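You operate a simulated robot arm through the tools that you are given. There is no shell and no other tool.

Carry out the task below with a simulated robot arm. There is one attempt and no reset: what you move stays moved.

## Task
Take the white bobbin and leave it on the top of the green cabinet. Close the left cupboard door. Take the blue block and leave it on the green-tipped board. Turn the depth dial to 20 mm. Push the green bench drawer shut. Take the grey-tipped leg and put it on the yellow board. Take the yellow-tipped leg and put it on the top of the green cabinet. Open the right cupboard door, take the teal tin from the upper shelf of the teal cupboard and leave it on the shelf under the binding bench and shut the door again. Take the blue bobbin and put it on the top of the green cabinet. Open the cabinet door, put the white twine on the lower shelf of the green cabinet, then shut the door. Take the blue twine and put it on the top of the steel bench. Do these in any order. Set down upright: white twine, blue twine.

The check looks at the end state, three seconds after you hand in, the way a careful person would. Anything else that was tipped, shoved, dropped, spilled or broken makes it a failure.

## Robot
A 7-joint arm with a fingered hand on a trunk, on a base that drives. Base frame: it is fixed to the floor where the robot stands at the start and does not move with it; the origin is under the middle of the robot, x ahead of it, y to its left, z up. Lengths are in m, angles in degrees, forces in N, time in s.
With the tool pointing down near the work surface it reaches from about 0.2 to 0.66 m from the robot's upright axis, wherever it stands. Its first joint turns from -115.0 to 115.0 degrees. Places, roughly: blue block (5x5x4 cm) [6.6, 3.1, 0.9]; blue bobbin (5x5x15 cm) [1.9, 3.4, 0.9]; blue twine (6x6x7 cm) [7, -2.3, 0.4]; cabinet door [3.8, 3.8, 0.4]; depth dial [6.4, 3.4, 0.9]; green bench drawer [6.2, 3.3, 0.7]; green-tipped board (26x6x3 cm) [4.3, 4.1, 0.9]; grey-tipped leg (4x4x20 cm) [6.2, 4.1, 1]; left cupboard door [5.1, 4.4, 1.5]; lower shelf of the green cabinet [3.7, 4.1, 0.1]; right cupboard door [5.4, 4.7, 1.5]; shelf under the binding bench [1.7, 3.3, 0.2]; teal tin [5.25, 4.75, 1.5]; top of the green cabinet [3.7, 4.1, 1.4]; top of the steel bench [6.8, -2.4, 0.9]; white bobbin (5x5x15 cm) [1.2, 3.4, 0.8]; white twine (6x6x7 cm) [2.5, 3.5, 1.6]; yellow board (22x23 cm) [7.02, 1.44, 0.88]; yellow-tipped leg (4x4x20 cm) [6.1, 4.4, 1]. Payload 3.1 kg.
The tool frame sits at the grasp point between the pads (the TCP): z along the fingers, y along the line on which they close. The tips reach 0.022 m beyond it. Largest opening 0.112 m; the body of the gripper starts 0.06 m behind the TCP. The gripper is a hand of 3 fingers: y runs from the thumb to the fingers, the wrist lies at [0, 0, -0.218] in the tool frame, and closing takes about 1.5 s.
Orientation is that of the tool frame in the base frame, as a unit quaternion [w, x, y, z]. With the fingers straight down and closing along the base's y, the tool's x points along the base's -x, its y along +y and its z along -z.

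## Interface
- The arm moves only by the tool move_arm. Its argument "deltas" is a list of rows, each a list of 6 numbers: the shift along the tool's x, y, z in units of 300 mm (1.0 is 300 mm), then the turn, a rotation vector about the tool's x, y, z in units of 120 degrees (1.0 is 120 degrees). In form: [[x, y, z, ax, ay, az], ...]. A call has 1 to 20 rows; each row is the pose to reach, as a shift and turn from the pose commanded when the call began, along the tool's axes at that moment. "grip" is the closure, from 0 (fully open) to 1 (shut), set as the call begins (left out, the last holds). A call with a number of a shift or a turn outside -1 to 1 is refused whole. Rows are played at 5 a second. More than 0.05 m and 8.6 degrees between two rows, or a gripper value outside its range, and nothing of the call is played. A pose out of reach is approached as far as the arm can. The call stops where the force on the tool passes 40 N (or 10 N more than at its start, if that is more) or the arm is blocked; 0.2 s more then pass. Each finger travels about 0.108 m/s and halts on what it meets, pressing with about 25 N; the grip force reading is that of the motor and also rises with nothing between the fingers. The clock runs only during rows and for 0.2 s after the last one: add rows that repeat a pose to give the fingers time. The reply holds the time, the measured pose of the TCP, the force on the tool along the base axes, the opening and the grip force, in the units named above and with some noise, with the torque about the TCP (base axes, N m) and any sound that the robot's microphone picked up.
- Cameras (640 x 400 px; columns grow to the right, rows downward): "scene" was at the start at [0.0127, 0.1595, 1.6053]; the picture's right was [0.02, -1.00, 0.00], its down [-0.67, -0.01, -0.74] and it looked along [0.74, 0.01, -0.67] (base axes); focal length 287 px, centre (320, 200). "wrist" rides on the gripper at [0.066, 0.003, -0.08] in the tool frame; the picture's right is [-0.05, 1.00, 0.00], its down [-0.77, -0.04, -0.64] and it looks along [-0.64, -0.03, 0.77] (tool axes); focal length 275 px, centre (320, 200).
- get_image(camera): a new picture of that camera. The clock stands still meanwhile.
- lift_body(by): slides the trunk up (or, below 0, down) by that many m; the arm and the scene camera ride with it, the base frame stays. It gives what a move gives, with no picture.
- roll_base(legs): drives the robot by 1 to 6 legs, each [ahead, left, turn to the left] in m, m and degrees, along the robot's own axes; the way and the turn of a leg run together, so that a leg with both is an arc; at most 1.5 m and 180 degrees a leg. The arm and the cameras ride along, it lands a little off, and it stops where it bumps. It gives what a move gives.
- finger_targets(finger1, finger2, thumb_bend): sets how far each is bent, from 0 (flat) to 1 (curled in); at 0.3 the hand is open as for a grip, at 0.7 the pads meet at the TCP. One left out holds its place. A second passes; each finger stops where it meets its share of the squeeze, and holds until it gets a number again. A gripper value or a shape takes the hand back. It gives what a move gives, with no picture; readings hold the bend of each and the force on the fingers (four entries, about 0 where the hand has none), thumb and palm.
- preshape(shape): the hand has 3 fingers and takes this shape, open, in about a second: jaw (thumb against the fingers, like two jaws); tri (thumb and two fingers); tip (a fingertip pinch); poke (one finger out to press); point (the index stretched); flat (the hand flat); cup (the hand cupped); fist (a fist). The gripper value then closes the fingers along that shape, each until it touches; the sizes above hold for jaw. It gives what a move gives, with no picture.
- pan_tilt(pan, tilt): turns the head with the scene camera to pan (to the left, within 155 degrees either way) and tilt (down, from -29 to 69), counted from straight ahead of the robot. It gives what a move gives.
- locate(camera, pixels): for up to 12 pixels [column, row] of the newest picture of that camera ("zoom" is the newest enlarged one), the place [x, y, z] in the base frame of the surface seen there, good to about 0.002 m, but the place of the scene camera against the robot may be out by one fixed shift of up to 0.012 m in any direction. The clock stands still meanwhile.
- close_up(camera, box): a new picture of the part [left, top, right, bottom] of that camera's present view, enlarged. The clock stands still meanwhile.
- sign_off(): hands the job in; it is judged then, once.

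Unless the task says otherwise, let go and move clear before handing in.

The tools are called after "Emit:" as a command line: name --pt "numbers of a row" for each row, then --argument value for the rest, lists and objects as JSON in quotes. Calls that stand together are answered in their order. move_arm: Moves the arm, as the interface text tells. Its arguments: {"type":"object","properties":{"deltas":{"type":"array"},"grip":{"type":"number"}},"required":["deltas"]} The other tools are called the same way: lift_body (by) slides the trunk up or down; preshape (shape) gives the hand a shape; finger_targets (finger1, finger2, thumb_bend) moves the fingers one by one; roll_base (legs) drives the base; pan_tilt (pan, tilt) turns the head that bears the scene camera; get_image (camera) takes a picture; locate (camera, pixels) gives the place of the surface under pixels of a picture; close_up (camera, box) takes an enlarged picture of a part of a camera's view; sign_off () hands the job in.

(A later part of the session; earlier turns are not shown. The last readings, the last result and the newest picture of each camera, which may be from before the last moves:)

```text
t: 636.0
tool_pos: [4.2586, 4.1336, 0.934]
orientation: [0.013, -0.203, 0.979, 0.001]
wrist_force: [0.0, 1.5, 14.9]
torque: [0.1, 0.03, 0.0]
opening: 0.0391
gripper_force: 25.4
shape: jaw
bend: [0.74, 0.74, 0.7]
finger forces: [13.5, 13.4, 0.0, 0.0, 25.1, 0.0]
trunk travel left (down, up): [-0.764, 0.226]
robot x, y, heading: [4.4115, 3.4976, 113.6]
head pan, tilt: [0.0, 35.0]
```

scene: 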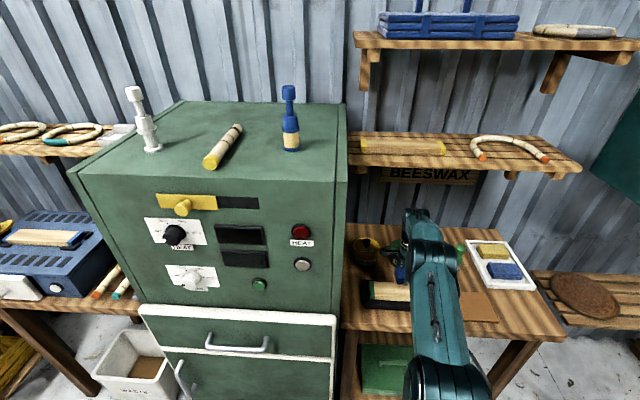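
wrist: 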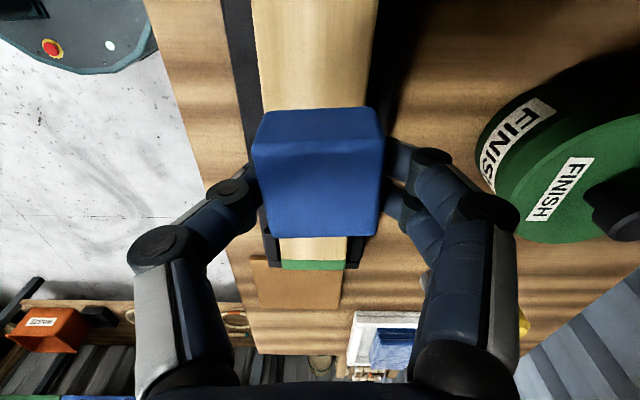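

Contact at 15 N. Releasing and rising straight up.

Emit:
move_arm --pt "0 0 0 0 0 0" --pt "0 0 0 0 0 0" --pt "0 0 0 0 0 0" --pt "0 0 0 0 0 0" --pt "0 0 0 0 0 0" --grip 0.15

Emit:
lift_body --by 0.2

Emit:
get_image --camera "wrist"

```text
t: 637.2
tool_pos: [4.2582, 4.1349, 0.9316]
orientation: [0.013, -0.203, 0.979, -0.002]
wrist_force: [-0.3, 0.6, -0.2]
torque: [-0.01, -0.03, -0.03]
opening: 0.095
gripper_force: 0.0
shape: jaw
bend: [0.54, 0.54, 0.5]
finger forces: [0.0, 0.0, 0.0, 0.0, 0.0, 0.0]
trunk travel left (down, up): [-0.764, 0.226]
robot x, y, heading: [4.4099, 3.5018, 113.6]
head pan, tilt: [0.0, 35.0]
```

```text
t: 639.4
tool_pos: [4.2579, 4.135, 1.1305]
orientation: [0.012, -0.203, 0.979, -0.001]
wrist_force: [0.1, -0.5, 0.0]
torque: [-0.02, 0.01, 0.0]
opening: 0.0948
gripper_force: 0.1
shape: jaw
bend: [0.54, 0.54, 0.5]
finger forces: [0.0, 0.0, 0.0, 0.1, 0.1, 0.0]
trunk travel left (down, up): [-0.964, 0.026]
robot x, y, heading: [4.4091, 3.4951, 113.6]
head pan, tilt: [0.0, 35.0]
```

```text
taken
```

wrist: 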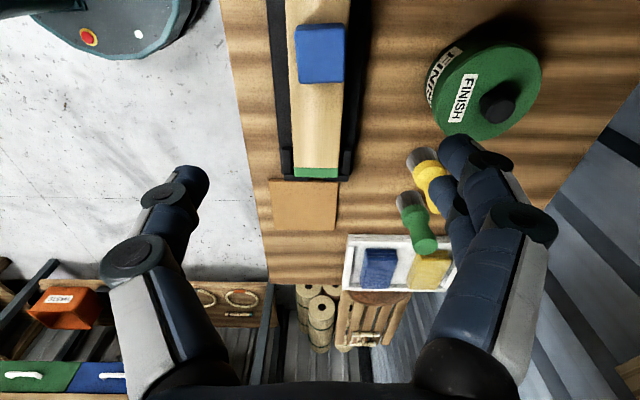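

The blue block rests squarely on the green-tipped board. Next the grey-tipped leg: retract and raise the arm, drive back to the joining bench.

Emit:
move_arm --pt "0 0 -0.12 0 0 0" --pt "0 -0.1 -0.24 0 0 0" --pt "0 -0.2 -0.36 0 0 0" --pt "0 -0.33 -0.4 0 0 0" --pt "0 -0.46 -0.4 0 0 0" --pt "0 -0.6 -0.4 0 0 0" --pt "0 -0.667 -0.4 0 0 0"

Emit:
roll_base --legs '[[-0.25, 0, 0], [0, -1.05, 0], [0, 0, -94.4]]'

Emit:
pan_tilt --pan 0 --tilt 40

Emit:
get_image --camera "scene"

```text
t: 641.0
tool_pos: [4.3354, 3.9495, 1.2526]
orientation: [0.013, -0.203, 0.979, -0.001]
wrist_force: [-0.2, 0.0, -1.1]
torque: [0.0, 0.02, -0.03]
opening: 0.0953
gripper_force: 0.0
shape: jaw
bend: [0.54, 0.54, 0.5]
finger forces: [0.0, 0.0, 0.1, 0.0, 0.0, 0.0]
trunk travel left (down, up): [-0.964, 0.026]
robot x, y, heading: [4.41, 3.4951, 113.4]
head pan, tilt: [0.0, 35.0]
```

```text
t: 651.8
tool_pos: [5.9265, 3.7415, 1.2519]
orientation: [0.008, 0.573, 0.82, -0.011]
wrist_force: [-1.2, 0.1, 0.6]
torque: [0.02, 0.04, 0.04]
opening: 0.0952
gripper_force: 0.1
shape: jaw
bend: [0.54, 0.54, 0.5]
finger forces: [0.0, 0.1, 0.1, 0.0, 0.0, 0.0]
trunk travel left (down, up): [-0.964, 0.026]
robot x, y, heading: [5.4683, 3.6927, 20.2]
head pan, tilt: [0.0, 35.0]
```

```text
t: 652.5
tool_pos: [5.9271, 3.7424, 1.2517]
orientation: [0.008, 0.573, 0.82, -0.011]
wrist_force: [0.2, 0.5, -0.5]
torque: [-0.04, 0.0, -0.01]
opening: 0.095
gripper_force: 0.0
shape: jaw
bend: [0.54, 0.54, 0.5]
finger forces: [0.1, 0.0, 0.0, 0.1, 0.1, 0.1]
trunk travel left (down, up): [-0.964, 0.026]
robot x, y, heading: [5.4692, 3.6887, 20.3]
head pan, tilt: [0.0, 40.0]
```

```text
taken
```

scene: 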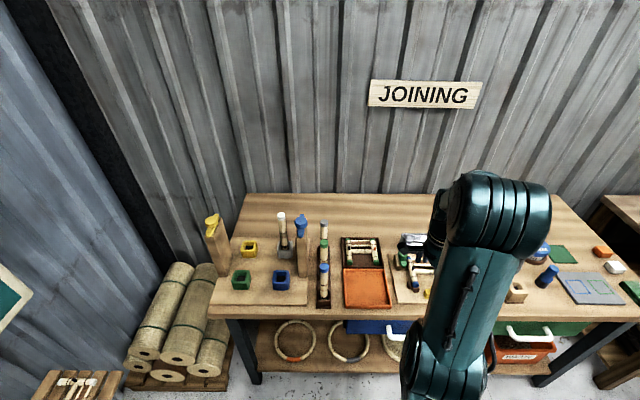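

Emit:
roll_base --legs '[[0.19, 0.15, 0]]'

Emit:
move_arm --pt "0 0 0 0 0 -0.068" --pt "0 0 0 0 0 -0.136" --pt "0 0 0 0 0 -0.204" --pt "0 0 0 0 0 -0.272" --pt "0 0 0 0 0 -0.34" --pt "0 0 0 0 0 -0.408" --pt "0 0 0 0 0 -0.476" --pt "0 0 0 0 0 -0.544" --pt "0 0 0 0 0 -0.612" --pt "0 0 0 0 0 -0.68" --pt "0 0 0 0 0 -0.75" --pt "0 0 0 0 0 -0.75"

Emit:
get_image --camera "wrist"

Emit:
get_image --camera "scene"

```text
t: 654.3
tool_pos: [6.0552, 3.9497, 1.2527]
orientation: [0.008, 0.57, 0.821, -0.01]
wrist_force: [-0.1, -0.8, -0.2]
torque: [-0.03, -0.03, 0.02]
opening: 0.095
gripper_force: 0.1
shape: jaw
bend: [0.54, 0.54, 0.5]
finger forces: [0.1, 0.0, 0.0, 0.0, 0.0, 0.0]
trunk travel left (down, up): [-0.964, 0.026]
robot x, y, heading: [5.5961, 3.8983, 20.3]
head pan, tilt: [0.0, 40.0]
```

```text
t: 656.9
tool_pos: [6.0569, 3.9512, 1.2516]
orientation: [-0.002, -0.179, 0.984, -0.013]
wrist_force: [-0.1, 0.1, 0.8]
torque: [-0.04, -0.01, 0.0]
opening: 0.0949
gripper_force: 0.0
shape: jaw
bend: [0.54, 0.54, 0.5]
finger forces: [0.0, 0.0, 0.1, 0.0, 0.1, 0.1]
trunk travel left (down, up): [-0.964, 0.026]
robot x, y, heading: [5.5968, 3.899, 20.5]
head pan, tilt: [0.0, 40.0]
```

```text
taken
```

wrist: 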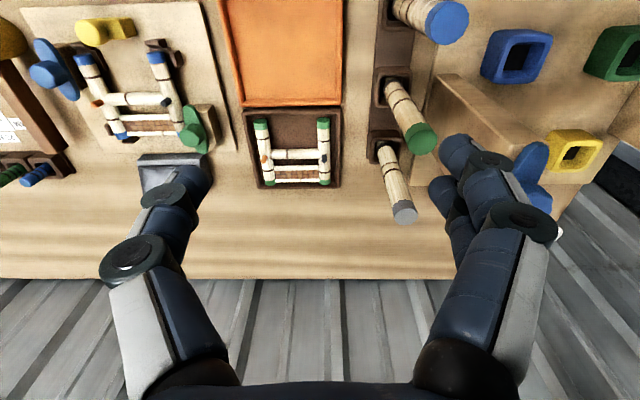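

```text
taken
```

scene: 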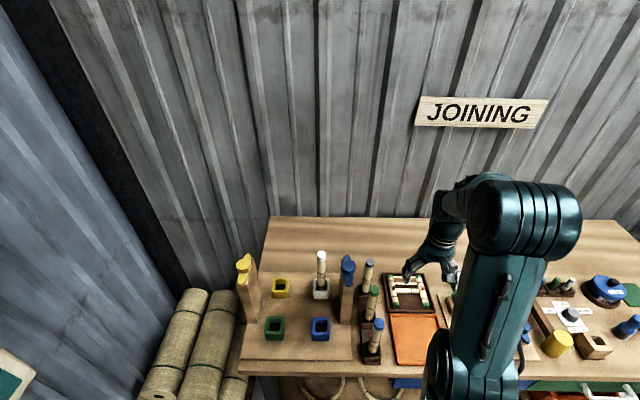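

Emit:
locate --camera "wrist" --pixels '[[404, 212], [403, 204], [396, 185], [390, 165], [420, 140], [408, 110], [475, 110], [455, 90], [530, 165], [500, 140], [375, 145], [440, 150]]'

Emit:
close_up --camera "wrist" --box '[340, 60, 580, 230]'

```text
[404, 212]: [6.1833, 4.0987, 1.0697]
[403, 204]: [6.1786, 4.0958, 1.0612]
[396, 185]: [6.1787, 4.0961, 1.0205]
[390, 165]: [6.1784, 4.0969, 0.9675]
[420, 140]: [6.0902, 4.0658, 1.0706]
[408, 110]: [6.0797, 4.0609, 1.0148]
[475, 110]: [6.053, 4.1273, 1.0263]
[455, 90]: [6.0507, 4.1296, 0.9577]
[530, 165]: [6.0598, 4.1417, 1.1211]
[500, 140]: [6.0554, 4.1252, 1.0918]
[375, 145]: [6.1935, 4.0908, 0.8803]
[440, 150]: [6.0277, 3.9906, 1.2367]
```

```text
2.35 times, centred on (460, 145) of wrist
```

zoom: 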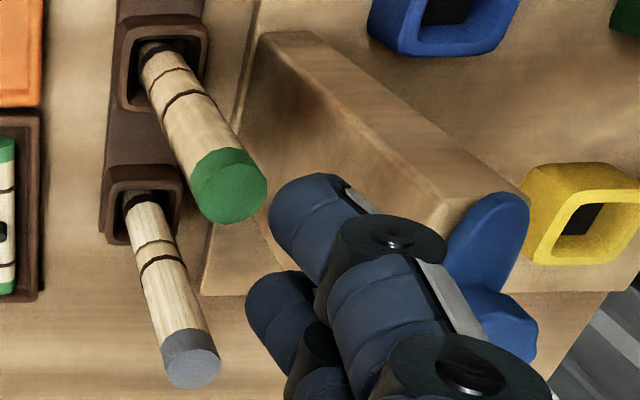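

Grey-tipped leg axis ≈ (6.188,4.0995), top z 1.07; the green one is 0.10 m in front, the slab clear to the left. Moving over it.

Emit:
move_arm --pt "-0.12 0.06 0 -0.006 0 0" --pt "-0.24 0.12 0 -0.0125 0 0" --pt "-0.36 0.185 0 -0.0125 0 0" --pt "-0.48 0.25 0 -0.0125 0 0" --pt "-0.583 0.308 0.05 -0.0125 0 0" --pt "-0.583 0.308 0.17 -0.0125 0 0" --pt "-0.583 0.308 0.17 -0.0125 0 0" --grip 0.4

Emit:
get_image --camera "wrist"

```text
t: 658.5
tool_pos: [6.1874, 4.0972, 1.1974]
orientation: [-0.005, -0.177, 0.984, 0.001]
wrist_force: [-1.0, -0.5, -0.1]
torque: [0.01, 0.0, -0.04]
opening: 0.0675
gripper_force: 0.1
shape: jaw
bend: [0.71, 0.71, 0.71]
finger forces: [0.0, 0.0, 0.1, 0.1, 0.1, 0.1]
trunk travel left (down, up): [-0.964, 0.026]
robot x, y, heading: [5.5946, 3.8986, 20.5]
head pan, tilt: [0.0, 40.0]
```

```text
taken
```

wrist: 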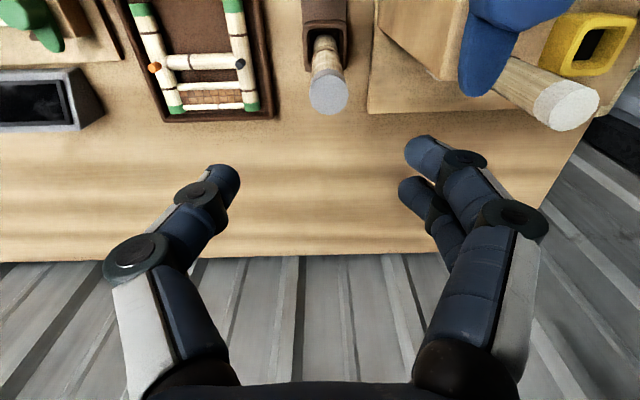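

Emit:
locate --camera "wrist" --pixels '[[329, 92], [329, 82], [329, 103], [311, 92], [347, 92], [328, 60]]'

```text
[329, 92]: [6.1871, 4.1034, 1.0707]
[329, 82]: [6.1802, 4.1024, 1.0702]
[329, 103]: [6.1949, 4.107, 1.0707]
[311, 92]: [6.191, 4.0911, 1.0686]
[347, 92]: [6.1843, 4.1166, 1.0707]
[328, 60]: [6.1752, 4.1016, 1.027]
```

Emit:
move_arm --pt "0 0.021 0.1 0 0 0" --pt "0 0.021 0.22 0 0 0" --pt "0 0.021 0.34 0 0 0" --pt "0 0.021 0.44 0 0 0" --pt "0 0.021 0.515 0 0 0" --pt "0 0.021 0.515 0 0 0"

Emit:
move_arm --pt "0 0 0 0 0 0" --pt "0 0 0 0 0 0" --pt "0 0 0 0 0 0" --pt "0 0 0 0 0 0" --pt "0 0 0 0 0 0" --pt "0 0 0 0 0 0" --grip 1

Emit:
get_image --camera "wrist"

```text
t: 659.9
tool_pos: [6.1837, 4.1031, 1.0434]
orientation: [-0.004, -0.178, 0.984, 0.001]
wrist_force: [0.0, 0.4, -0.5]
torque: [0.02, 0.01, -0.02]
opening: 0.0678
gripper_force: 0.0
shape: jaw
bend: [0.71, 0.71, 0.71]
finger forces: [0.1, 0.0, 0.1, 0.0, 0.0, 0.0]
trunk travel left (down, up): [-0.964, 0.026]
robot x, y, heading: [5.5953, 3.8951, 20.9]
head pan, tilt: [0.0, 40.0]
```

```text
t: 661.3
tool_pos: [6.1836, 4.1034, 1.0446]
orientation: [-0.004, -0.178, 0.984, 0.001]
wrist_force: [0.5, -0.7, -0.5]
torque: [0.02, 0.0, 0.04]
opening: 0.0194
gripper_force: 25.2
shape: jaw
bend: [0.72, 0.73, 0.7]
finger forces: [10.2, 11.6, 0.0, 0.1, 21.5, 0.0]
trunk travel left (down, up): [-0.964, 0.026]
robot x, y, heading: [5.5967, 3.897, 20.6]
head pan, tilt: [0.0, 40.0]
```

```text
taken
```

wrist: 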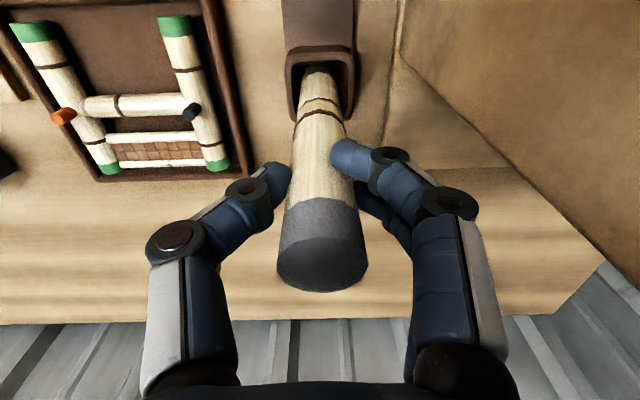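

Held (0.019). Lifting it straight out of the rack.

Emit:
move_arm --pt "0 0 -0.1 0 0 0" --pt "0 0 -0.22 0 0 0" --pt "0 0 -0.36 0 0 0" --pt "0 0 -0.5 0 0 0" --pt "0 0 -0.64 0 0 0" --pt "0 0 -0.78 0 0 0" --pt "0 0 -0.92 0 0 0" --pt "0 0 -0.98 0 0 0"

Emit:
lift_body --by 0.025

Emit:
get_image --camera "scene"

```text
t: 663.1
tool_pos: [6.1871, 4.1019, 1.3391]
orientation: [-0.004, -0.177, 0.984, 0.0]
wrist_force: [0.3, 0.1, -0.1]
torque: [0.03, 0.02, 0.02]
opening: 0.0194
gripper_force: 25.2
shape: jaw
bend: [0.72, 0.73, 0.7]
finger forces: [11.5, 12.9, 0.0, 0.1, 21.2, 0.0]
trunk travel left (down, up): [-0.964, 0.026]
robot x, y, heading: [5.5936, 3.9003, 20.5]
head pan, tilt: [0.0, 40.0]
```

```text
t: 663.8
tool_pos: [6.1867, 4.1031, 1.3637]
orientation: [-0.005, -0.178, 0.984, 0.0]
wrist_force: [0.2, -0.2, -0.9]
torque: [-0.02, 0.01, 0.0]
opening: 0.0193
gripper_force: 24.6
shape: jaw
bend: [0.72, 0.73, 0.7]
finger forces: [11.5, 12.9, 0.1, 0.1, 21.2, 0.0]
trunk travel left (down, up): [-0.989, 0.001]
robot x, y, heading: [5.5983, 3.8999, 20.5]
head pan, tilt: [0.0, 40.0]
```

```text
taken
```

scene: 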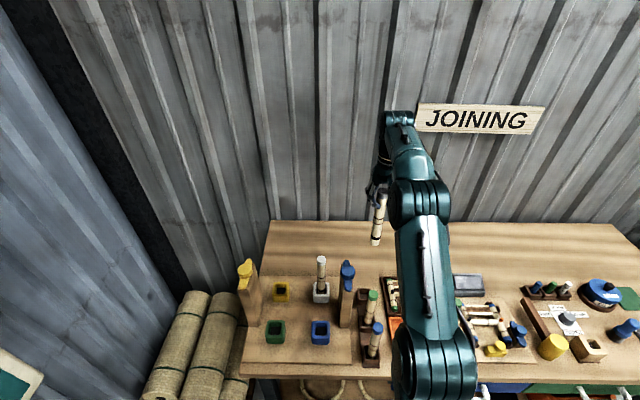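

The leg is clear. Backing off and heading right along the back wall toward the marking bench.

Emit:
roll_base --legs '[[-0.3, 0, 0], [0, -1.3, -1]]'

Emit:
pan_tilt --pan -45 --tilt 35

Emit:
get_image --camera "scene"

```text
t: 672.1
tool_pos: [6.3566, 2.7272, 1.3645]
orientation: [-0.005, -0.164, 0.987, 0.0]
wrist_force: [-1.1, 0.2, 0.0]
torque: [-0.02, 0.0, -0.01]
opening: 0.0195
gripper_force: 25.4
shape: jaw
bend: [0.72, 0.73, 0.7]
finger forces: [11.5, 12.9, 0.0, 0.0, 21.1, 0.0]
trunk travel left (down, up): [-0.989, 0.001]
robot x, y, heading: [5.7599, 2.5414, 18.9]
head pan, tilt: [0.0, 40.0]
```

```text
t: 673.2
tool_pos: [6.3578, 2.7276, 1.3641]
orientation: [-0.004, -0.163, 0.987, 0.001]
wrist_force: [0.2, -0.2, -1.1]
torque: [-0.02, -0.01, 0.02]
opening: 0.0193
gripper_force: 24.7
shape: jaw
bend: [0.72, 0.73, 0.7]
finger forces: [11.5, 12.9, 0.1, 0.0, 21.1, 0.0]
trunk travel left (down, up): [-0.989, 0.001]
robot x, y, heading: [5.7581, 2.5395, 18.9]
head pan, tilt: [-45.0, 35.0]
```

```text
taken
```

scene: 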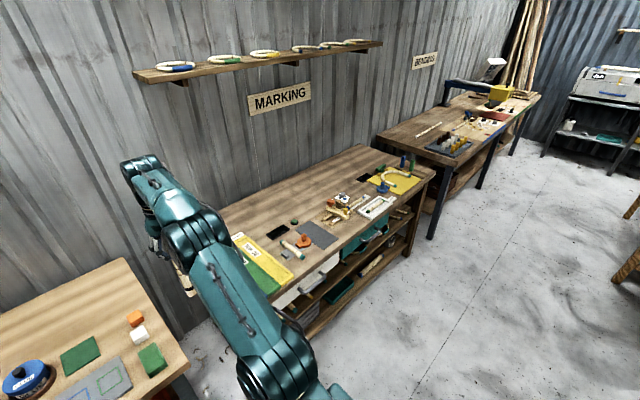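

Emit:
locate --camera "scene" --pixels '[[405, 180], [390, 178], [415, 185], [400, 190], [380, 190], [410, 160], [433, 178], [360, 150], [330, 250], [430, 235], [305, 335], [640, 180]]'

Emit:
close_up --camera "scene" --box '[280, 130, 450, 260]'

```text
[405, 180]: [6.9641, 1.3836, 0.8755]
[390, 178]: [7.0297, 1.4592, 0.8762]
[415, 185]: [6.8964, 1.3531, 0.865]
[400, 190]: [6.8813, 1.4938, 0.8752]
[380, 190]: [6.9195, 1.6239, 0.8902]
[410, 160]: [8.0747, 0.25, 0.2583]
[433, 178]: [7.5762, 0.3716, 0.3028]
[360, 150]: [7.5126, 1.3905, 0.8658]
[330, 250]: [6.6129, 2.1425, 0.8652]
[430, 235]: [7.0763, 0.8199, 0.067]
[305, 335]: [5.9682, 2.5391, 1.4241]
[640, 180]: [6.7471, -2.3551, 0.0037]
```

```text
3.08 times, centred on (365, 195) of scene
```

zoom: 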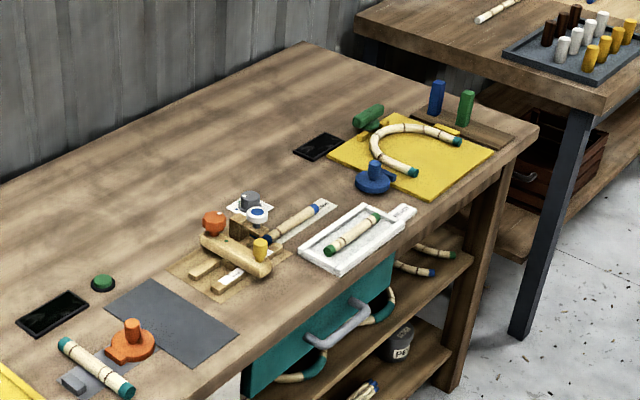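

The yellow board carries a U-shaped piece already (zoom (410,145)). I'll drive nearer to look at it from above.

Emit:
roll_base --legs '[[0, -1.1, 0]]'

Emit:
pan_tilt --pan 0 --tilt 45

Emit:
get_image --camera "scene"

Emit:
get_image --camera "wrist"

```text
t: 678.9
tool_pos: [6.7218, 1.7009, 1.3631]
orientation: [-0.004, -0.175, 0.985, 0.0]
wrist_force: [1.0, -0.2, -1.4]
torque: [0.0, -0.02, -0.02]
opening: 0.0192
gripper_force: 24.8
shape: jaw
bend: [0.72, 0.73, 0.7]
finger forces: [11.5, 13.0, 0.0, 0.1, 21.1, 0.0]
trunk travel left (down, up): [-0.989, 0.001]
robot x, y, heading: [6.1313, 1.5002, 20.4]
head pan, tilt: [-45.0, 35.0]
```

```text
t: 680.0
tool_pos: [6.723, 1.7014, 1.3641]
orientation: [-0.004, -0.176, 0.984, 0.0]
wrist_force: [0.2, -0.1, -0.3]
torque: [-0.02, -0.01, -0.02]
opening: 0.0193
gripper_force: 24.8
shape: jaw
bend: [0.72, 0.73, 0.7]
finger forces: [11.5, 12.9, 0.0, 0.0, 21.1, 0.1]
trunk travel left (down, up): [-0.989, 0.001]
robot x, y, heading: [6.1317, 1.4997, 20.4]
head pan, tilt: [0.0, 45.0]
```

```text
taken
```

scene: 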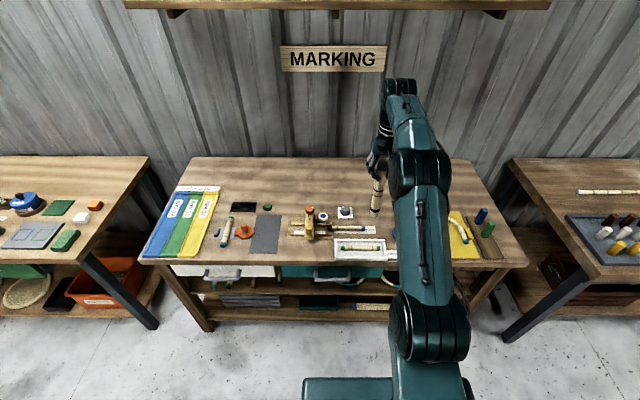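

```text
taken
```

wrist: 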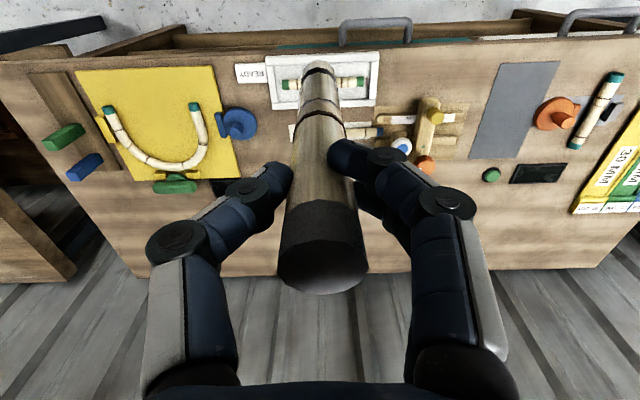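

Emit:
locate --camera "wrist" --pixels '[[80, 74], [210, 69], [233, 176], [107, 179], [155, 165], [155, 150], [110, 110], [196, 108], [155, 75], [155, 110], [150, 58], [235, 122]]'

Emit:
close_up --camera "wrist" --box '[40, 40, 290, 210]'

```text
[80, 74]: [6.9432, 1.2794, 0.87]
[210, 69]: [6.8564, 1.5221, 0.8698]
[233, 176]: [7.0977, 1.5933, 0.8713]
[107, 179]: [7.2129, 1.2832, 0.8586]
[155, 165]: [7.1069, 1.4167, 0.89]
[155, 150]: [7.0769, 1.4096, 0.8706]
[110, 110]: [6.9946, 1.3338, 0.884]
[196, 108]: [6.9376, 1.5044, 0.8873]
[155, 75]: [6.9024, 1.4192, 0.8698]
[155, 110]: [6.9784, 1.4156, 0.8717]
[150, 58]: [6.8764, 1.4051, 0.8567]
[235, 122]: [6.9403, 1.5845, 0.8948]
```

```text
2.35 times, centred on (165, 125) of wrist
```

zoom: 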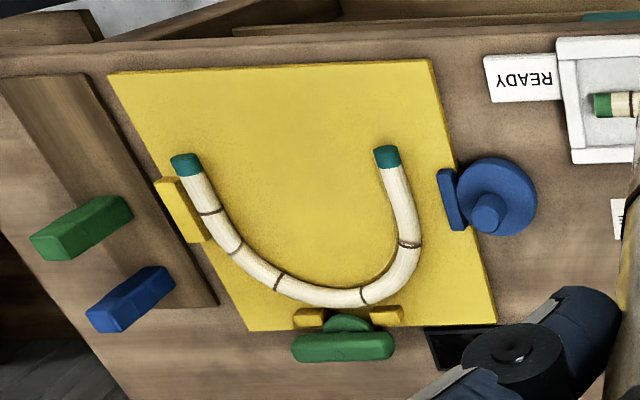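

Board corners: front-left (6.856,1.522), front-right (6.943,1.279), z 0.870; the U-piece leaves a ~6.5 cm free strip along the front. My plan: lay the leg down first pointing inward between the U's arms, then regrasp it from above and turn it into that front strip. Backing off and tilting the leg level.

Emit:
roll_base --legs '[[-0.26, -0.355, -0.7]]'

Emit:
move_arm --pt "0 0 0 0 -0.068 0" --pt "0 0 0 0 -0.136 0" --pt "0 0 0 0 -0.204 0" --pt "0 0 0 0 -0.272 0" --pt "0 0 0 0 -0.34 0" --pt "0 0 0 0 -0.408 0" --pt "0 0 0 0 -0.476 0" --pt "0 0 0 0 -0.544 0" --pt "0 0 0 0 -0.612 0" --pt "0 0 0 0 -0.683 0" --pt "0 0 0 0 -0.683 0"

Emit:
lift_body --by -0.38

Emit:
pan_tilt --pan 0 --tilt 40

Emit:
get_image --camera "scene"

```text
t: 682.7
tool_pos: [6.6035, 1.2791, 1.3632]
orientation: [-0.004, -0.176, 0.984, 0.0]
wrist_force: [-0.2, -0.1, 0.4]
torque: [0.02, -0.03, 0.02]
opening: 0.0193
gripper_force: 25.3
shape: jaw
bend: [0.72, 0.73, 0.7]
finger forces: [11.4, 13.0, 0.1, 0.1, 21.1, 0.1]
trunk travel left (down, up): [-0.989, 0.001]
robot x, y, heading: [6.0136, 1.0708, 20.4]
head pan, tilt: [0.0, 45.0]
```

```text
t: 685.1
tool_pos: [6.6047, 1.2759, 1.3639]
orientation: [0.642, -0.133, 0.746, 0.116]
wrist_force: [0.1, 0.8, -1.9]
torque: [-0.04, 0.05, 0.0]
opening: 0.0181
gripper_force: 25.2
shape: jaw
bend: [0.73, 0.73, 0.7]
finger forces: [11.6, 14.6, 0.0, 0.1, 20.0, 0.0]
trunk travel left (down, up): [-0.989, 0.001]
robot x, y, heading: [6.014, 1.0752, 20.4]
head pan, tilt: [0.0, 45.0]
```

```text
t: 688.7
tool_pos: [6.604, 1.2772, 0.9846]
orientation: [0.642, -0.133, 0.746, 0.116]
wrist_force: [0.1, 1.0, -0.6]
torque: [-0.03, 0.04, -0.02]
opening: 0.018
gripper_force: 24.9
shape: jaw
bend: [0.73, 0.73, 0.7]
finger forces: [11.6, 14.7, 0.0, 0.0, 19.8, 0.1]
trunk travel left (down, up): [-0.609, 0.381]
robot x, y, heading: [6.0135, 1.0756, 20.1]
head pan, tilt: [0.0, 45.0]
```

```text
t: 689.4
tool_pos: [6.6038, 1.2774, 0.9844]
orientation: [0.643, -0.132, 0.746, 0.115]
wrist_force: [0.1, 0.0, -0.7]
torque: [-0.04, 0.03, 0.03]
opening: 0.0184
gripper_force: 25.4
shape: jaw
bend: [0.73, 0.73, 0.7]
finger forces: [11.6, 14.8, 0.0, 0.1, 19.8, 0.0]
trunk travel left (down, up): [-0.609, 0.381]
robot x, y, heading: [6.0114, 1.0751, 20.2]
head pan, tilt: [0.0, 40.0]
```

```text
taken
```

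scene: 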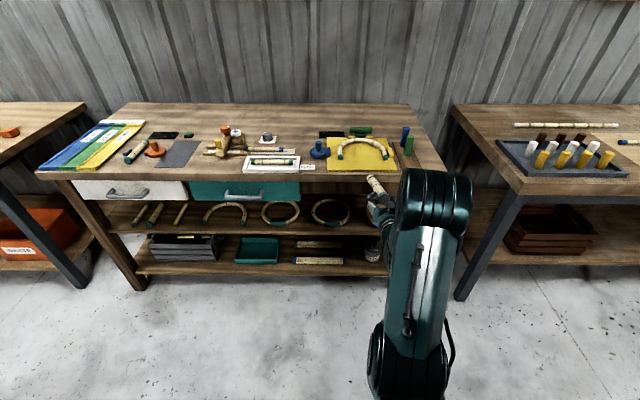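

Emit:
roll_base --legs '[[0.29, 0.01, 0]]'

Emit:
lift_body --by -0.05

Emit:
get_image --camera "scene"

Emit:
close_up --camera "scene" --box '[270, 80, 450, 230]'

```text
t: 691.4
tool_pos: [6.8693, 1.3887, 0.983]
orientation: [0.641, -0.135, 0.746, 0.117]
wrist_force: [0.3, 0.1, -0.5]
torque: [-0.01, 0.06, 0.0]
opening: 0.0182
gripper_force: 25.0
shape: jaw
bend: [0.73, 0.73, 0.7]
finger forces: [11.6, 14.7, 0.0, 0.0, 19.8, 0.0]
trunk travel left (down, up): [-0.609, 0.381]
robot x, y, heading: [6.2754, 1.18, 20.1]
head pan, tilt: [0.0, 40.0]
```

```text
t: 692.3
tool_pos: [6.8673, 1.3879, 0.9332]
orientation: [0.641, -0.133, 0.746, 0.116]
wrist_force: [-0.2, -0.1, -1.3]
torque: [-0.01, 0.03, -0.01]
opening: 0.018
gripper_force: 25.5
shape: jaw
bend: [0.73, 0.73, 0.7]
finger forces: [11.5, 14.7, 0.0, 0.1, 19.9, 0.0]
trunk travel left (down, up): [-0.559, 0.431]
robot x, y, heading: [6.2761, 1.1835, 20.3]
head pan, tilt: [0.0, 40.0]
```

```text
taken
```

scene: 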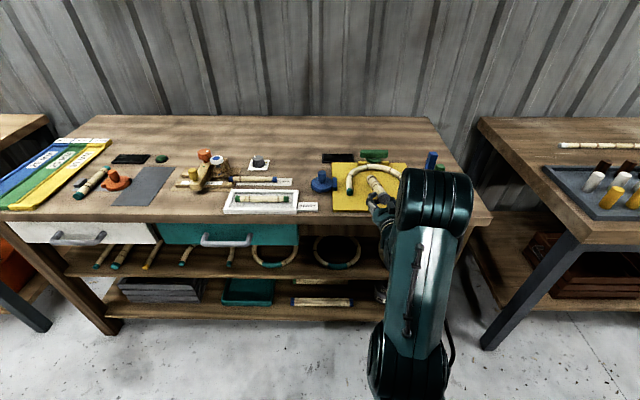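

```text
2.67 times, centred on (360, 155) of scene
```

zoom: 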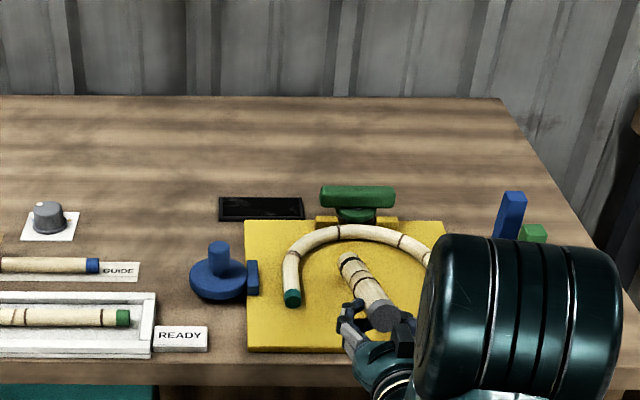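

The leg points into the U, over the board. Lowering gently.

Emit:
lift_body --by -0.02

Emit:
lift_body --by -0.006

Emit:
lift_body --by -0.006

Emit:
get_image --camera "scene"

```text
t: 693.0
tool_pos: [6.8662, 1.3877, 0.9144]
orientation: [0.643, -0.134, 0.745, 0.117]
wrist_force: [0.1, 1.1, -0.2]
torque: [0.0, -0.06, 0.03]
opening: 0.0182
gripper_force: 25.2
shape: jaw
bend: [0.73, 0.73, 0.7]
finger forces: [11.4, 15.7, 0.0, 0.0, 19.8, 0.0]
trunk travel left (down, up): [-0.539, 0.451]
robot x, y, heading: [6.2776, 1.1838, 20.3]
head pan, tilt: [0.0, 40.0]
```

```text
t: 693.5
tool_pos: [6.8665, 1.3871, 0.9085]
orientation: [0.643, -0.134, 0.745, 0.117]
wrist_force: [0.1, 0.5, -0.5]
torque: [0.05, -0.06, 0.08]
opening: 0.0182
gripper_force: 25.2
shape: jaw
bend: [0.73, 0.73, 0.7]
finger forces: [11.5, 15.8, 0.0, 0.1, 19.5, 0.1]
trunk travel left (down, up): [-0.533, 0.457]
robot x, y, heading: [6.2755, 1.1841, 20.4]
head pan, tilt: [0.0, 40.0]
```

```text
t: 694.1
tool_pos: [6.8676, 1.3869, 0.9009]
orientation: [0.642, -0.134, 0.746, 0.117]
wrist_force: [0.5, -0.3, 1.2]
torque: [0.07, -0.12, 0.02]
opening: 0.0178
gripper_force: 25.1
shape: jaw
bend: [0.73, 0.73, 0.7]
finger forces: [11.7, 16.2, 0.0, 0.0, 19.4, 0.0]
trunk travel left (down, up): [-0.527, 0.463]
robot x, y, heading: [6.2777, 1.1833, 20.5]
head pan, tilt: [0.0, 40.0]
```

```text
taken
```

scene: 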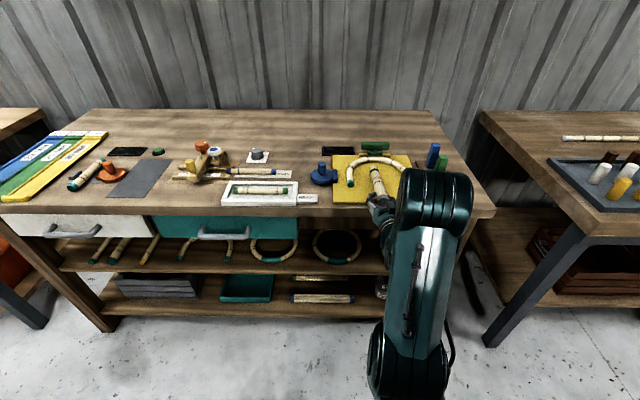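

Its far end has touched. Opening slightly so the near end settles.

Emit:
move_arm --pt "0 0 0 0 0 0" --pt "0 0 0 0 0 0" --pt "0 0 0 0 0 0" --pt "0 0 0 0 0 0" --grip 0.7

Emit:
close_up --camera "scene" --box '[270, 80, 450, 230]'

```text
t: 695.1
tool_pos: [6.867, 1.3873, 0.902]
orientation: [0.642, -0.133, 0.746, 0.116]
wrist_force: [0.0, -0.5, 0.1]
torque: [0.02, -0.01, -0.03]
opening: 0.0332
gripper_force: 0.1
shape: jaw
bend: [0.74, 0.74, 0.7]
finger forces: [0.2, 0.0, 0.1, 0.1, 0.0, 0.0]
trunk travel left (down, up): [-0.527, 0.463]
robot x, y, heading: [6.2745, 1.1828, 20.3]
head pan, tilt: [0.0, 40.0]
```

```text
2.67 times, centred on (360, 155) of scene
```

zoom: 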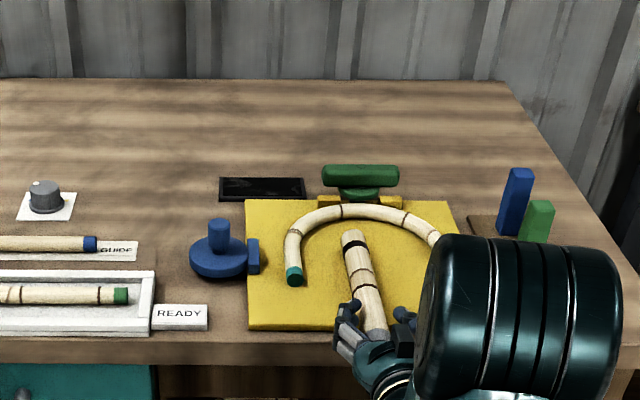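

The leg rests on the board between the U's arms. Opening, rising, backing off; then I'll regrasp it from above.

Emit:
move_arm --pt "0 0 0 0 0 0" --pt "0 0 0 0 0 0" --pt "0 0 0 0 0 0" --grip 0.4

Emit:
lift_body --by 0.08

Emit:
roll_base --legs '[[-0.25, 0, 0]]'

Emit:
get_image --camera "scene"

Emit:
close_up --camera "scene" --box '[290, 70, 470, 200]'

```text
t: 695.9
tool_pos: [6.867, 1.387, 0.9019]
orientation: [0.642, -0.134, 0.745, 0.117]
wrist_force: [0.6, 0.2, 0.4]
torque: [-0.04, 0.01, 0.01]
opening: 0.0668
gripper_force: 0.0
shape: jaw
bend: [0.71, 0.71, 0.71]
finger forces: [0.1, 0.0, 0.1, 0.0, 0.0, 0.0]
trunk travel left (down, up): [-0.527, 0.463]
robot x, y, heading: [6.2796, 1.1827, 20.7]
head pan, tilt: [0.0, 40.0]
```

```text
t: 697.0
tool_pos: [6.8665, 1.3875, 0.9814]
orientation: [0.643, -0.133, 0.745, 0.116]
wrist_force: [0.5, 0.2, 0.5]
torque: [-0.02, -0.02, 0.03]
opening: 0.0665
gripper_force: 0.1
shape: jaw
bend: [0.71, 0.71, 0.71]
finger forces: [0.2, 0.0, 0.0, 0.1, 0.1, 0.1]
trunk travel left (down, up): [-0.607, 0.383]
robot x, y, heading: [6.2768, 1.1818, 20.4]
head pan, tilt: [0.0, 40.0]
```

```text
t: 698.9
tool_pos: [6.6321, 1.2989, 0.9829]
orientation: [0.643, -0.132, 0.746, 0.115]
wrist_force: [-0.1, -0.4, 0.9]
torque: [-0.02, -0.01, -0.01]
opening: 0.0666
gripper_force: 0.1
shape: jaw
bend: [0.71, 0.71, 0.71]
finger forces: [0.0, 0.0, 0.1, 0.0, 0.0, 0.0]
trunk travel left (down, up): [-0.607, 0.383]
robot x, y, heading: [6.041, 1.0947, 20.4]
head pan, tilt: [0.0, 40.0]
```

```text
taken
```

scene: 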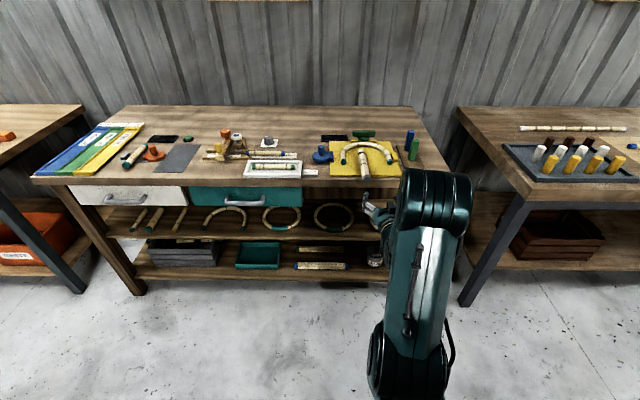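

```text
3.08 times, centred on (380, 135) of scene
```

zoom: 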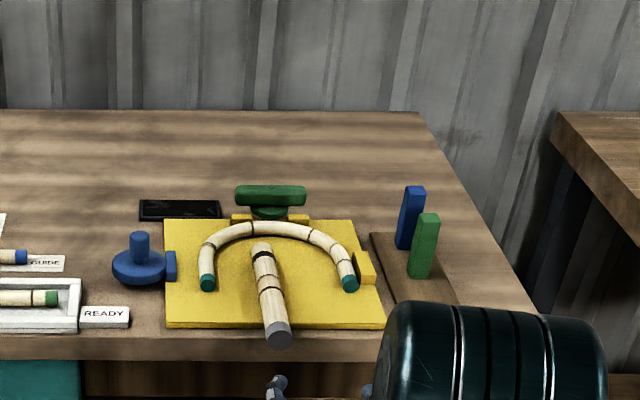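

Emit:
lift_body --by 0.2

Emit:
move_arm --pt "0 0 -0.02 0 0.068 0" --pt "0 0 -0.04 0 0.136 0" --pt "0 0 -0.06 0 0.204 0" --pt "0 0 -0.08 0 0.272 0" --pt "0 0 -0.1 0 0.34 0" --pt "0 0 -0.12 0 0.408 0" --pt "0 0 -0.14 0 0.476 0" --pt "0 0 -0.16 0 0.544 0" --pt "0 0 -0.18 0 0.612 0" --pt "0 0 -0.2 0 0.68 0" --pt "0 0 -0.2 0 0.68 0"

Emit:
roll_base --legs '[[0.25, 0.03, 0]]'

Emit:
get_image --camera "wrist"

```text
t: 701.0
tool_pos: [6.6341, 1.3, 1.1816]
orientation: [0.642, -0.133, 0.746, 0.115]
wrist_force: [-0.4, -0.4, 0.2]
torque: [-0.03, 0.0, 0.01]
opening: 0.0667
gripper_force: 0.1
shape: jaw
bend: [0.71, 0.71, 0.71]
finger forces: [0.1, 0.0, 0.0, 0.0, 0.0, 0.1]
trunk travel left (down, up): [-0.807, 0.183]
robot x, y, heading: [6.0431, 1.095, 20.5]
head pan, tilt: [0.0, 40.0]
```

```text
t: 703.4
tool_pos: [6.577, 1.2786, 1.1919]
orientation: [-0.002, -0.175, 0.984, 0.001]
wrist_force: [-0.1, -0.9, -0.3]
torque: [0.01, -0.01, 0.0]
opening: 0.0669
gripper_force: 0.1
shape: jaw
bend: [0.71, 0.71, 0.71]
finger forces: [0.0, 0.0, 0.0, 0.0, 0.1, 0.1]
trunk travel left (down, up): [-0.807, 0.183]
robot x, y, heading: [6.0421, 1.094, 20.5]
head pan, tilt: [0.0, 40.0]
```

```text
t: 705.3
tool_pos: [6.8048, 1.3919, 1.1901]
orientation: [-0.001, -0.175, 0.985, 0.0]
wrist_force: [0.1, -0.4, -0.2]
torque: [0.0, 0.0, 0.02]
opening: 0.0667
gripper_force: 0.0
shape: jaw
bend: [0.71, 0.71, 0.71]
finger forces: [0.1, 0.0, 0.0, 0.0, 0.0, 0.0]
trunk travel left (down, up): [-0.807, 0.183]
robot x, y, heading: [6.2688, 1.2124, 20.3]
head pan, tilt: [0.0, 40.0]
```

```text
taken
```

wrist: 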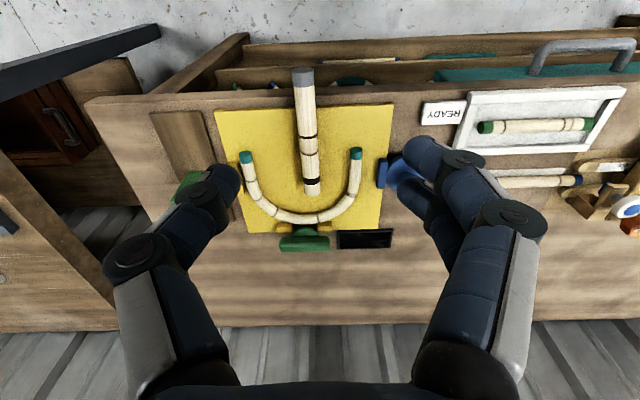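

Emit:
locate --camera "wrist" --pixels '[[302, 75], [305, 100], [308, 140], [311, 188], [215, 113], [391, 104], [302, 108], [244, 157], [356, 153], [302, 90], [378, 228], [250, 228]]'

```text
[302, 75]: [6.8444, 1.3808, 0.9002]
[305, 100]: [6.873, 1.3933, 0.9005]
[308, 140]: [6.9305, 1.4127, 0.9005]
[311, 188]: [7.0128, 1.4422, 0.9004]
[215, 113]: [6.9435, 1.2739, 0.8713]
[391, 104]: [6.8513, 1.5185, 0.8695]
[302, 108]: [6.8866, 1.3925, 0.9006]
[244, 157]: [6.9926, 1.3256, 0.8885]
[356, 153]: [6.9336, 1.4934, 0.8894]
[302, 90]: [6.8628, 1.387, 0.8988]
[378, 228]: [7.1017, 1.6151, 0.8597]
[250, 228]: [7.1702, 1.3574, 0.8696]
```

The leg lies along (6.844,1.381)–(7.013,1.442), 3 cm thick. Moving above its middle.

Emit:
move_arm --pt "-0.14 -0.027 0 0 0 0" --pt "-0.28 -0.053 0 0 0 0" --pt "-0.415 -0.08 0 0 0 0" --pt "-0.415 -0.08 0.15 0 0 0" --pt "-0.415 -0.08 0.3 0 0 0" --pt "-0.415 -0.08 0.45 0 0 0" --pt "-0.415 -0.08 0.6 0 0 0" --pt "-0.415 -0.08 0.6 0 0 0"

Emit:
get_image --camera "wrist"

```text
t: 707.1
tool_pos: [6.909, 1.401, 1.0172]
orientation: [0.001, -0.175, 0.985, 0.002]
wrist_force: [0.6, 0.1, 0.8]
torque: [0.02, 0.03, -0.04]
opening: 0.067
gripper_force: 0.1
shape: jaw
bend: [0.71, 0.71, 0.71]
finger forces: [0.1, 0.0, 0.0, 0.0, 0.0, 0.0]
out of reach, approached as far as the arm can: row 2, 3, 4, 5, 6, 7, 8
trunk travel left (down, up): [-0.807, 0.183]
robot x, y, heading: [6.2702, 1.2109, 20.3]
head pan, tilt: [0.0, 40.0]
```

```text
taken
```

wrist: 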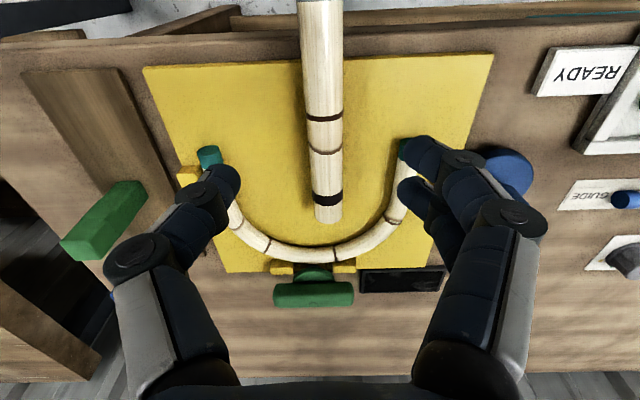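

Emit:
roll_base --legs '[[0.08, 0, 0]]'

Emit:
get_image --camera "wrist"

Emit:
locate --camera "wrist" --pixels '[[322, 30], [322, 60], [324, 100], [326, 140], [327, 160], [300, 100], [345, 100]]'

```text
t: 708.1
tool_pos: [6.984, 1.43, 1.0175]
orientation: [-0.001, -0.174, 0.985, 0.001]
wrist_force: [0.1, -0.1, -0.1]
torque: [0.0, 0.05, -0.02]
opening: 0.067
gripper_force: 0.1
shape: jaw
bend: [0.71, 0.71, 0.71]
finger forces: [0.1, 0.0, 0.1, 0.0, 0.1, 0.1]
trunk travel left (down, up): [-0.807, 0.183]
robot x, y, heading: [6.3433, 1.2394, 20.0]
head pan, tilt: [0.0, 40.0]
```

```text
taken
```

wrist: 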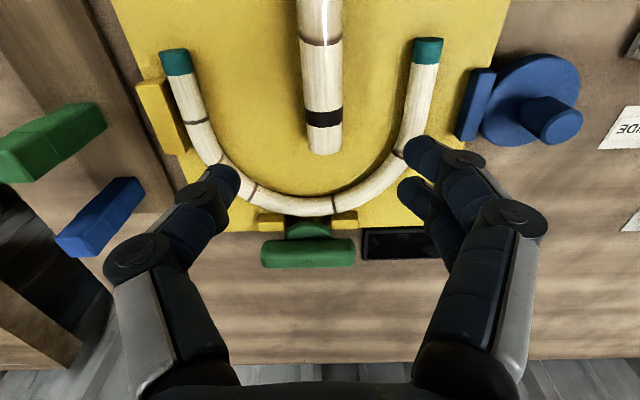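

```text
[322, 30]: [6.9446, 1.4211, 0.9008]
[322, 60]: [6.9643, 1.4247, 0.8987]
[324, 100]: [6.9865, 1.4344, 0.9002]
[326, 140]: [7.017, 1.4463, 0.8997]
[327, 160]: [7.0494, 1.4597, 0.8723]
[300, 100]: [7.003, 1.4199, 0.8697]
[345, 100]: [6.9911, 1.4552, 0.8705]
```

Emit:
move_arm --pt "0.1 0.006 0 0 0 0" --pt "0.187 0.012 0 0 0 0" --pt "0.187 0.012 0.13 0 0 0" --pt "0.187 0.012 0.26 0 0 0" --pt "0.187 0.012 0.35 0 0 0" --pt "0.187 0.012 0.405 0 0 0" --pt "0.187 0.012 0.405 0 0 0"

Emit:
get_image --camera "wrist"

```text
t: 709.7
tool_pos: [6.9264, 1.4146, 0.8952]
orientation: [-0.001, -0.174, 0.985, 0.001]
wrist_force: [0.3, 0.3, 0.0]
torque: [-0.02, -0.03, -0.03]
opening: 0.0673
gripper_force: 0.1
shape: jaw
bend: [0.71, 0.71, 0.71]
finger forces: [0.0, 0.0, 0.1, 0.0, 0.1, 0.0]
trunk travel left (down, up): [-0.807, 0.183]
robot x, y, heading: [6.3443, 1.2413, 20.2]
head pan, tilt: [0.0, 40.0]
```

```text
taken
```

wrist: 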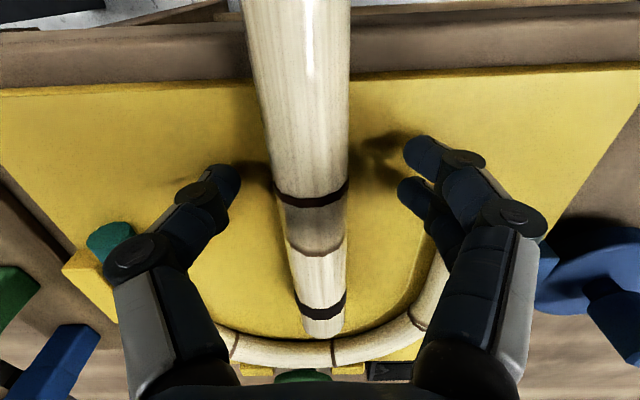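

Emit:
move_arm --pt "0 0 0 0 0 0" --pt "0 0 0 0 0 0" --pt "0 0 0 0 0 0" --pt "0 0 0 0 0 0" --pt "0 0 0 0 0 0" --pt "0 0 0 0 0 0" --grip 1

Emit:
get_image --camera "wrist"

```text
t: 711.1
tool_pos: [6.9251, 1.4145, 0.8959]
orientation: [-0.002, -0.174, 0.985, 0.001]
wrist_force: [0.8, 0.1, 1.1]
torque: [0.01, -0.02, 0.02]
opening: 0.0246
gripper_force: 25.3
shape: jaw
bend: [0.73, 0.73, 0.7]
finger forces: [11.2, 11.4, 0.1, 0.0, 22.7, 0.0]
trunk travel left (down, up): [-0.807, 0.183]
robot x, y, heading: [6.3457, 1.2398, 20.1]
head pan, tilt: [0.0, 40.0]
```

```text
taken
```

wrist: 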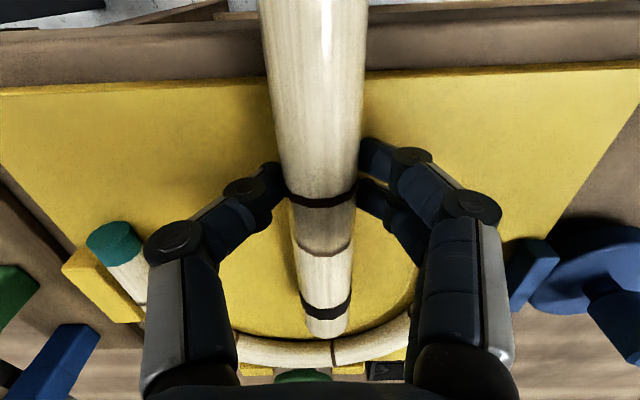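

Even grip (0.0246). Lifting 12 cm and turning the leg 90° to lie along the board's front strip.

Emit:
lift_body --by 0.12

Emit:
move_arm --pt "0 0 0 0 0 0.068" --pt "0 0 0 0 0 0.136" --pt "0 0 0 0 0 0.204" --pt "0 0 0 0 0 0.272" --pt "0 0 0 0 0 0.34" --pt "0 0 0 0 0 0.408" --pt "0 0 0 0 0 0.476" --pt "0 0 0 0 0 0.544" --pt "0 0 0 0 0 0.612" --pt "0 0 0 0 0 0.68" --pt "0 0 0 0 0 0.75" --pt "0 0 0 0 0 0.75"

Emit:
get_image --camera "wrist"

Emit:
get_image --camera "scene"

```text
t: 712.6
tool_pos: [6.9271, 1.4157, 1.0157]
orientation: [0.0, -0.174, 0.985, 0.001]
wrist_force: [-0.2, 0.5, -1.3]
torque: [0.03, 0.03, -0.01]
opening: 0.0242
gripper_force: 24.9
shape: jaw
bend: [0.73, 0.73, 0.7]
finger forces: [11.2, 11.4, 0.1, 0.0, 22.6, 0.0]
trunk travel left (down, up): [-0.927, 0.063]
robot x, y, heading: [6.3407, 1.2432, 19.9]
head pan, tilt: [0.0, 40.0]
```

```text
t: 715.2
tool_pos: [6.9265, 1.4153, 1.0161]
orientation: [-0.001, 0.573, 0.819, 0.0]
wrist_force: [-0.4, -0.4, 0.0]
torque: [-0.02, 0.01, 0.0]
opening: 0.0245
gripper_force: 24.9
shape: jaw
bend: [0.73, 0.73, 0.7]
finger forces: [11.2, 11.4, 0.1, 0.1, 22.7, 0.0]
trunk travel left (down, up): [-0.927, 0.063]
robot x, y, heading: [6.3455, 1.2412, 20.1]
head pan, tilt: [0.0, 40.0]
```

```text
taken
```

wrist: 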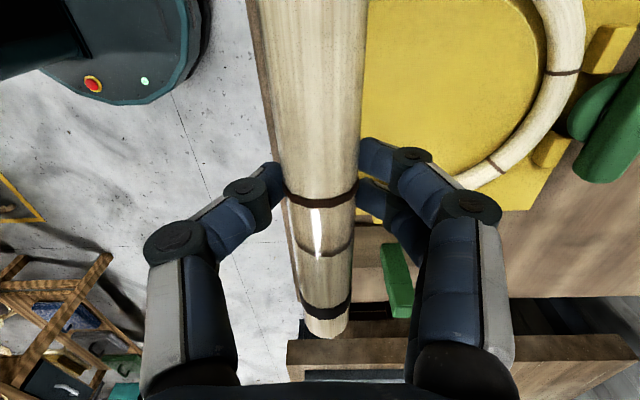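

```text
taken
```

scene: 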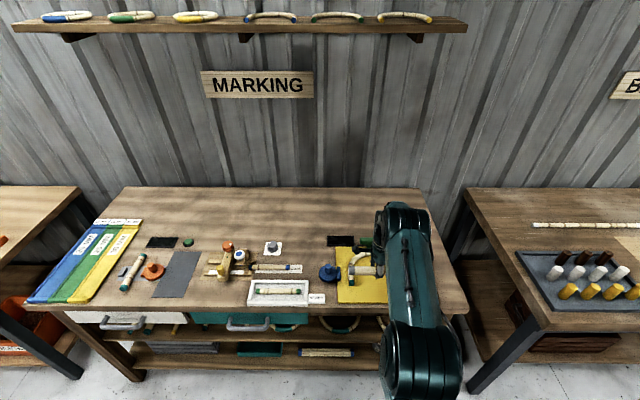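

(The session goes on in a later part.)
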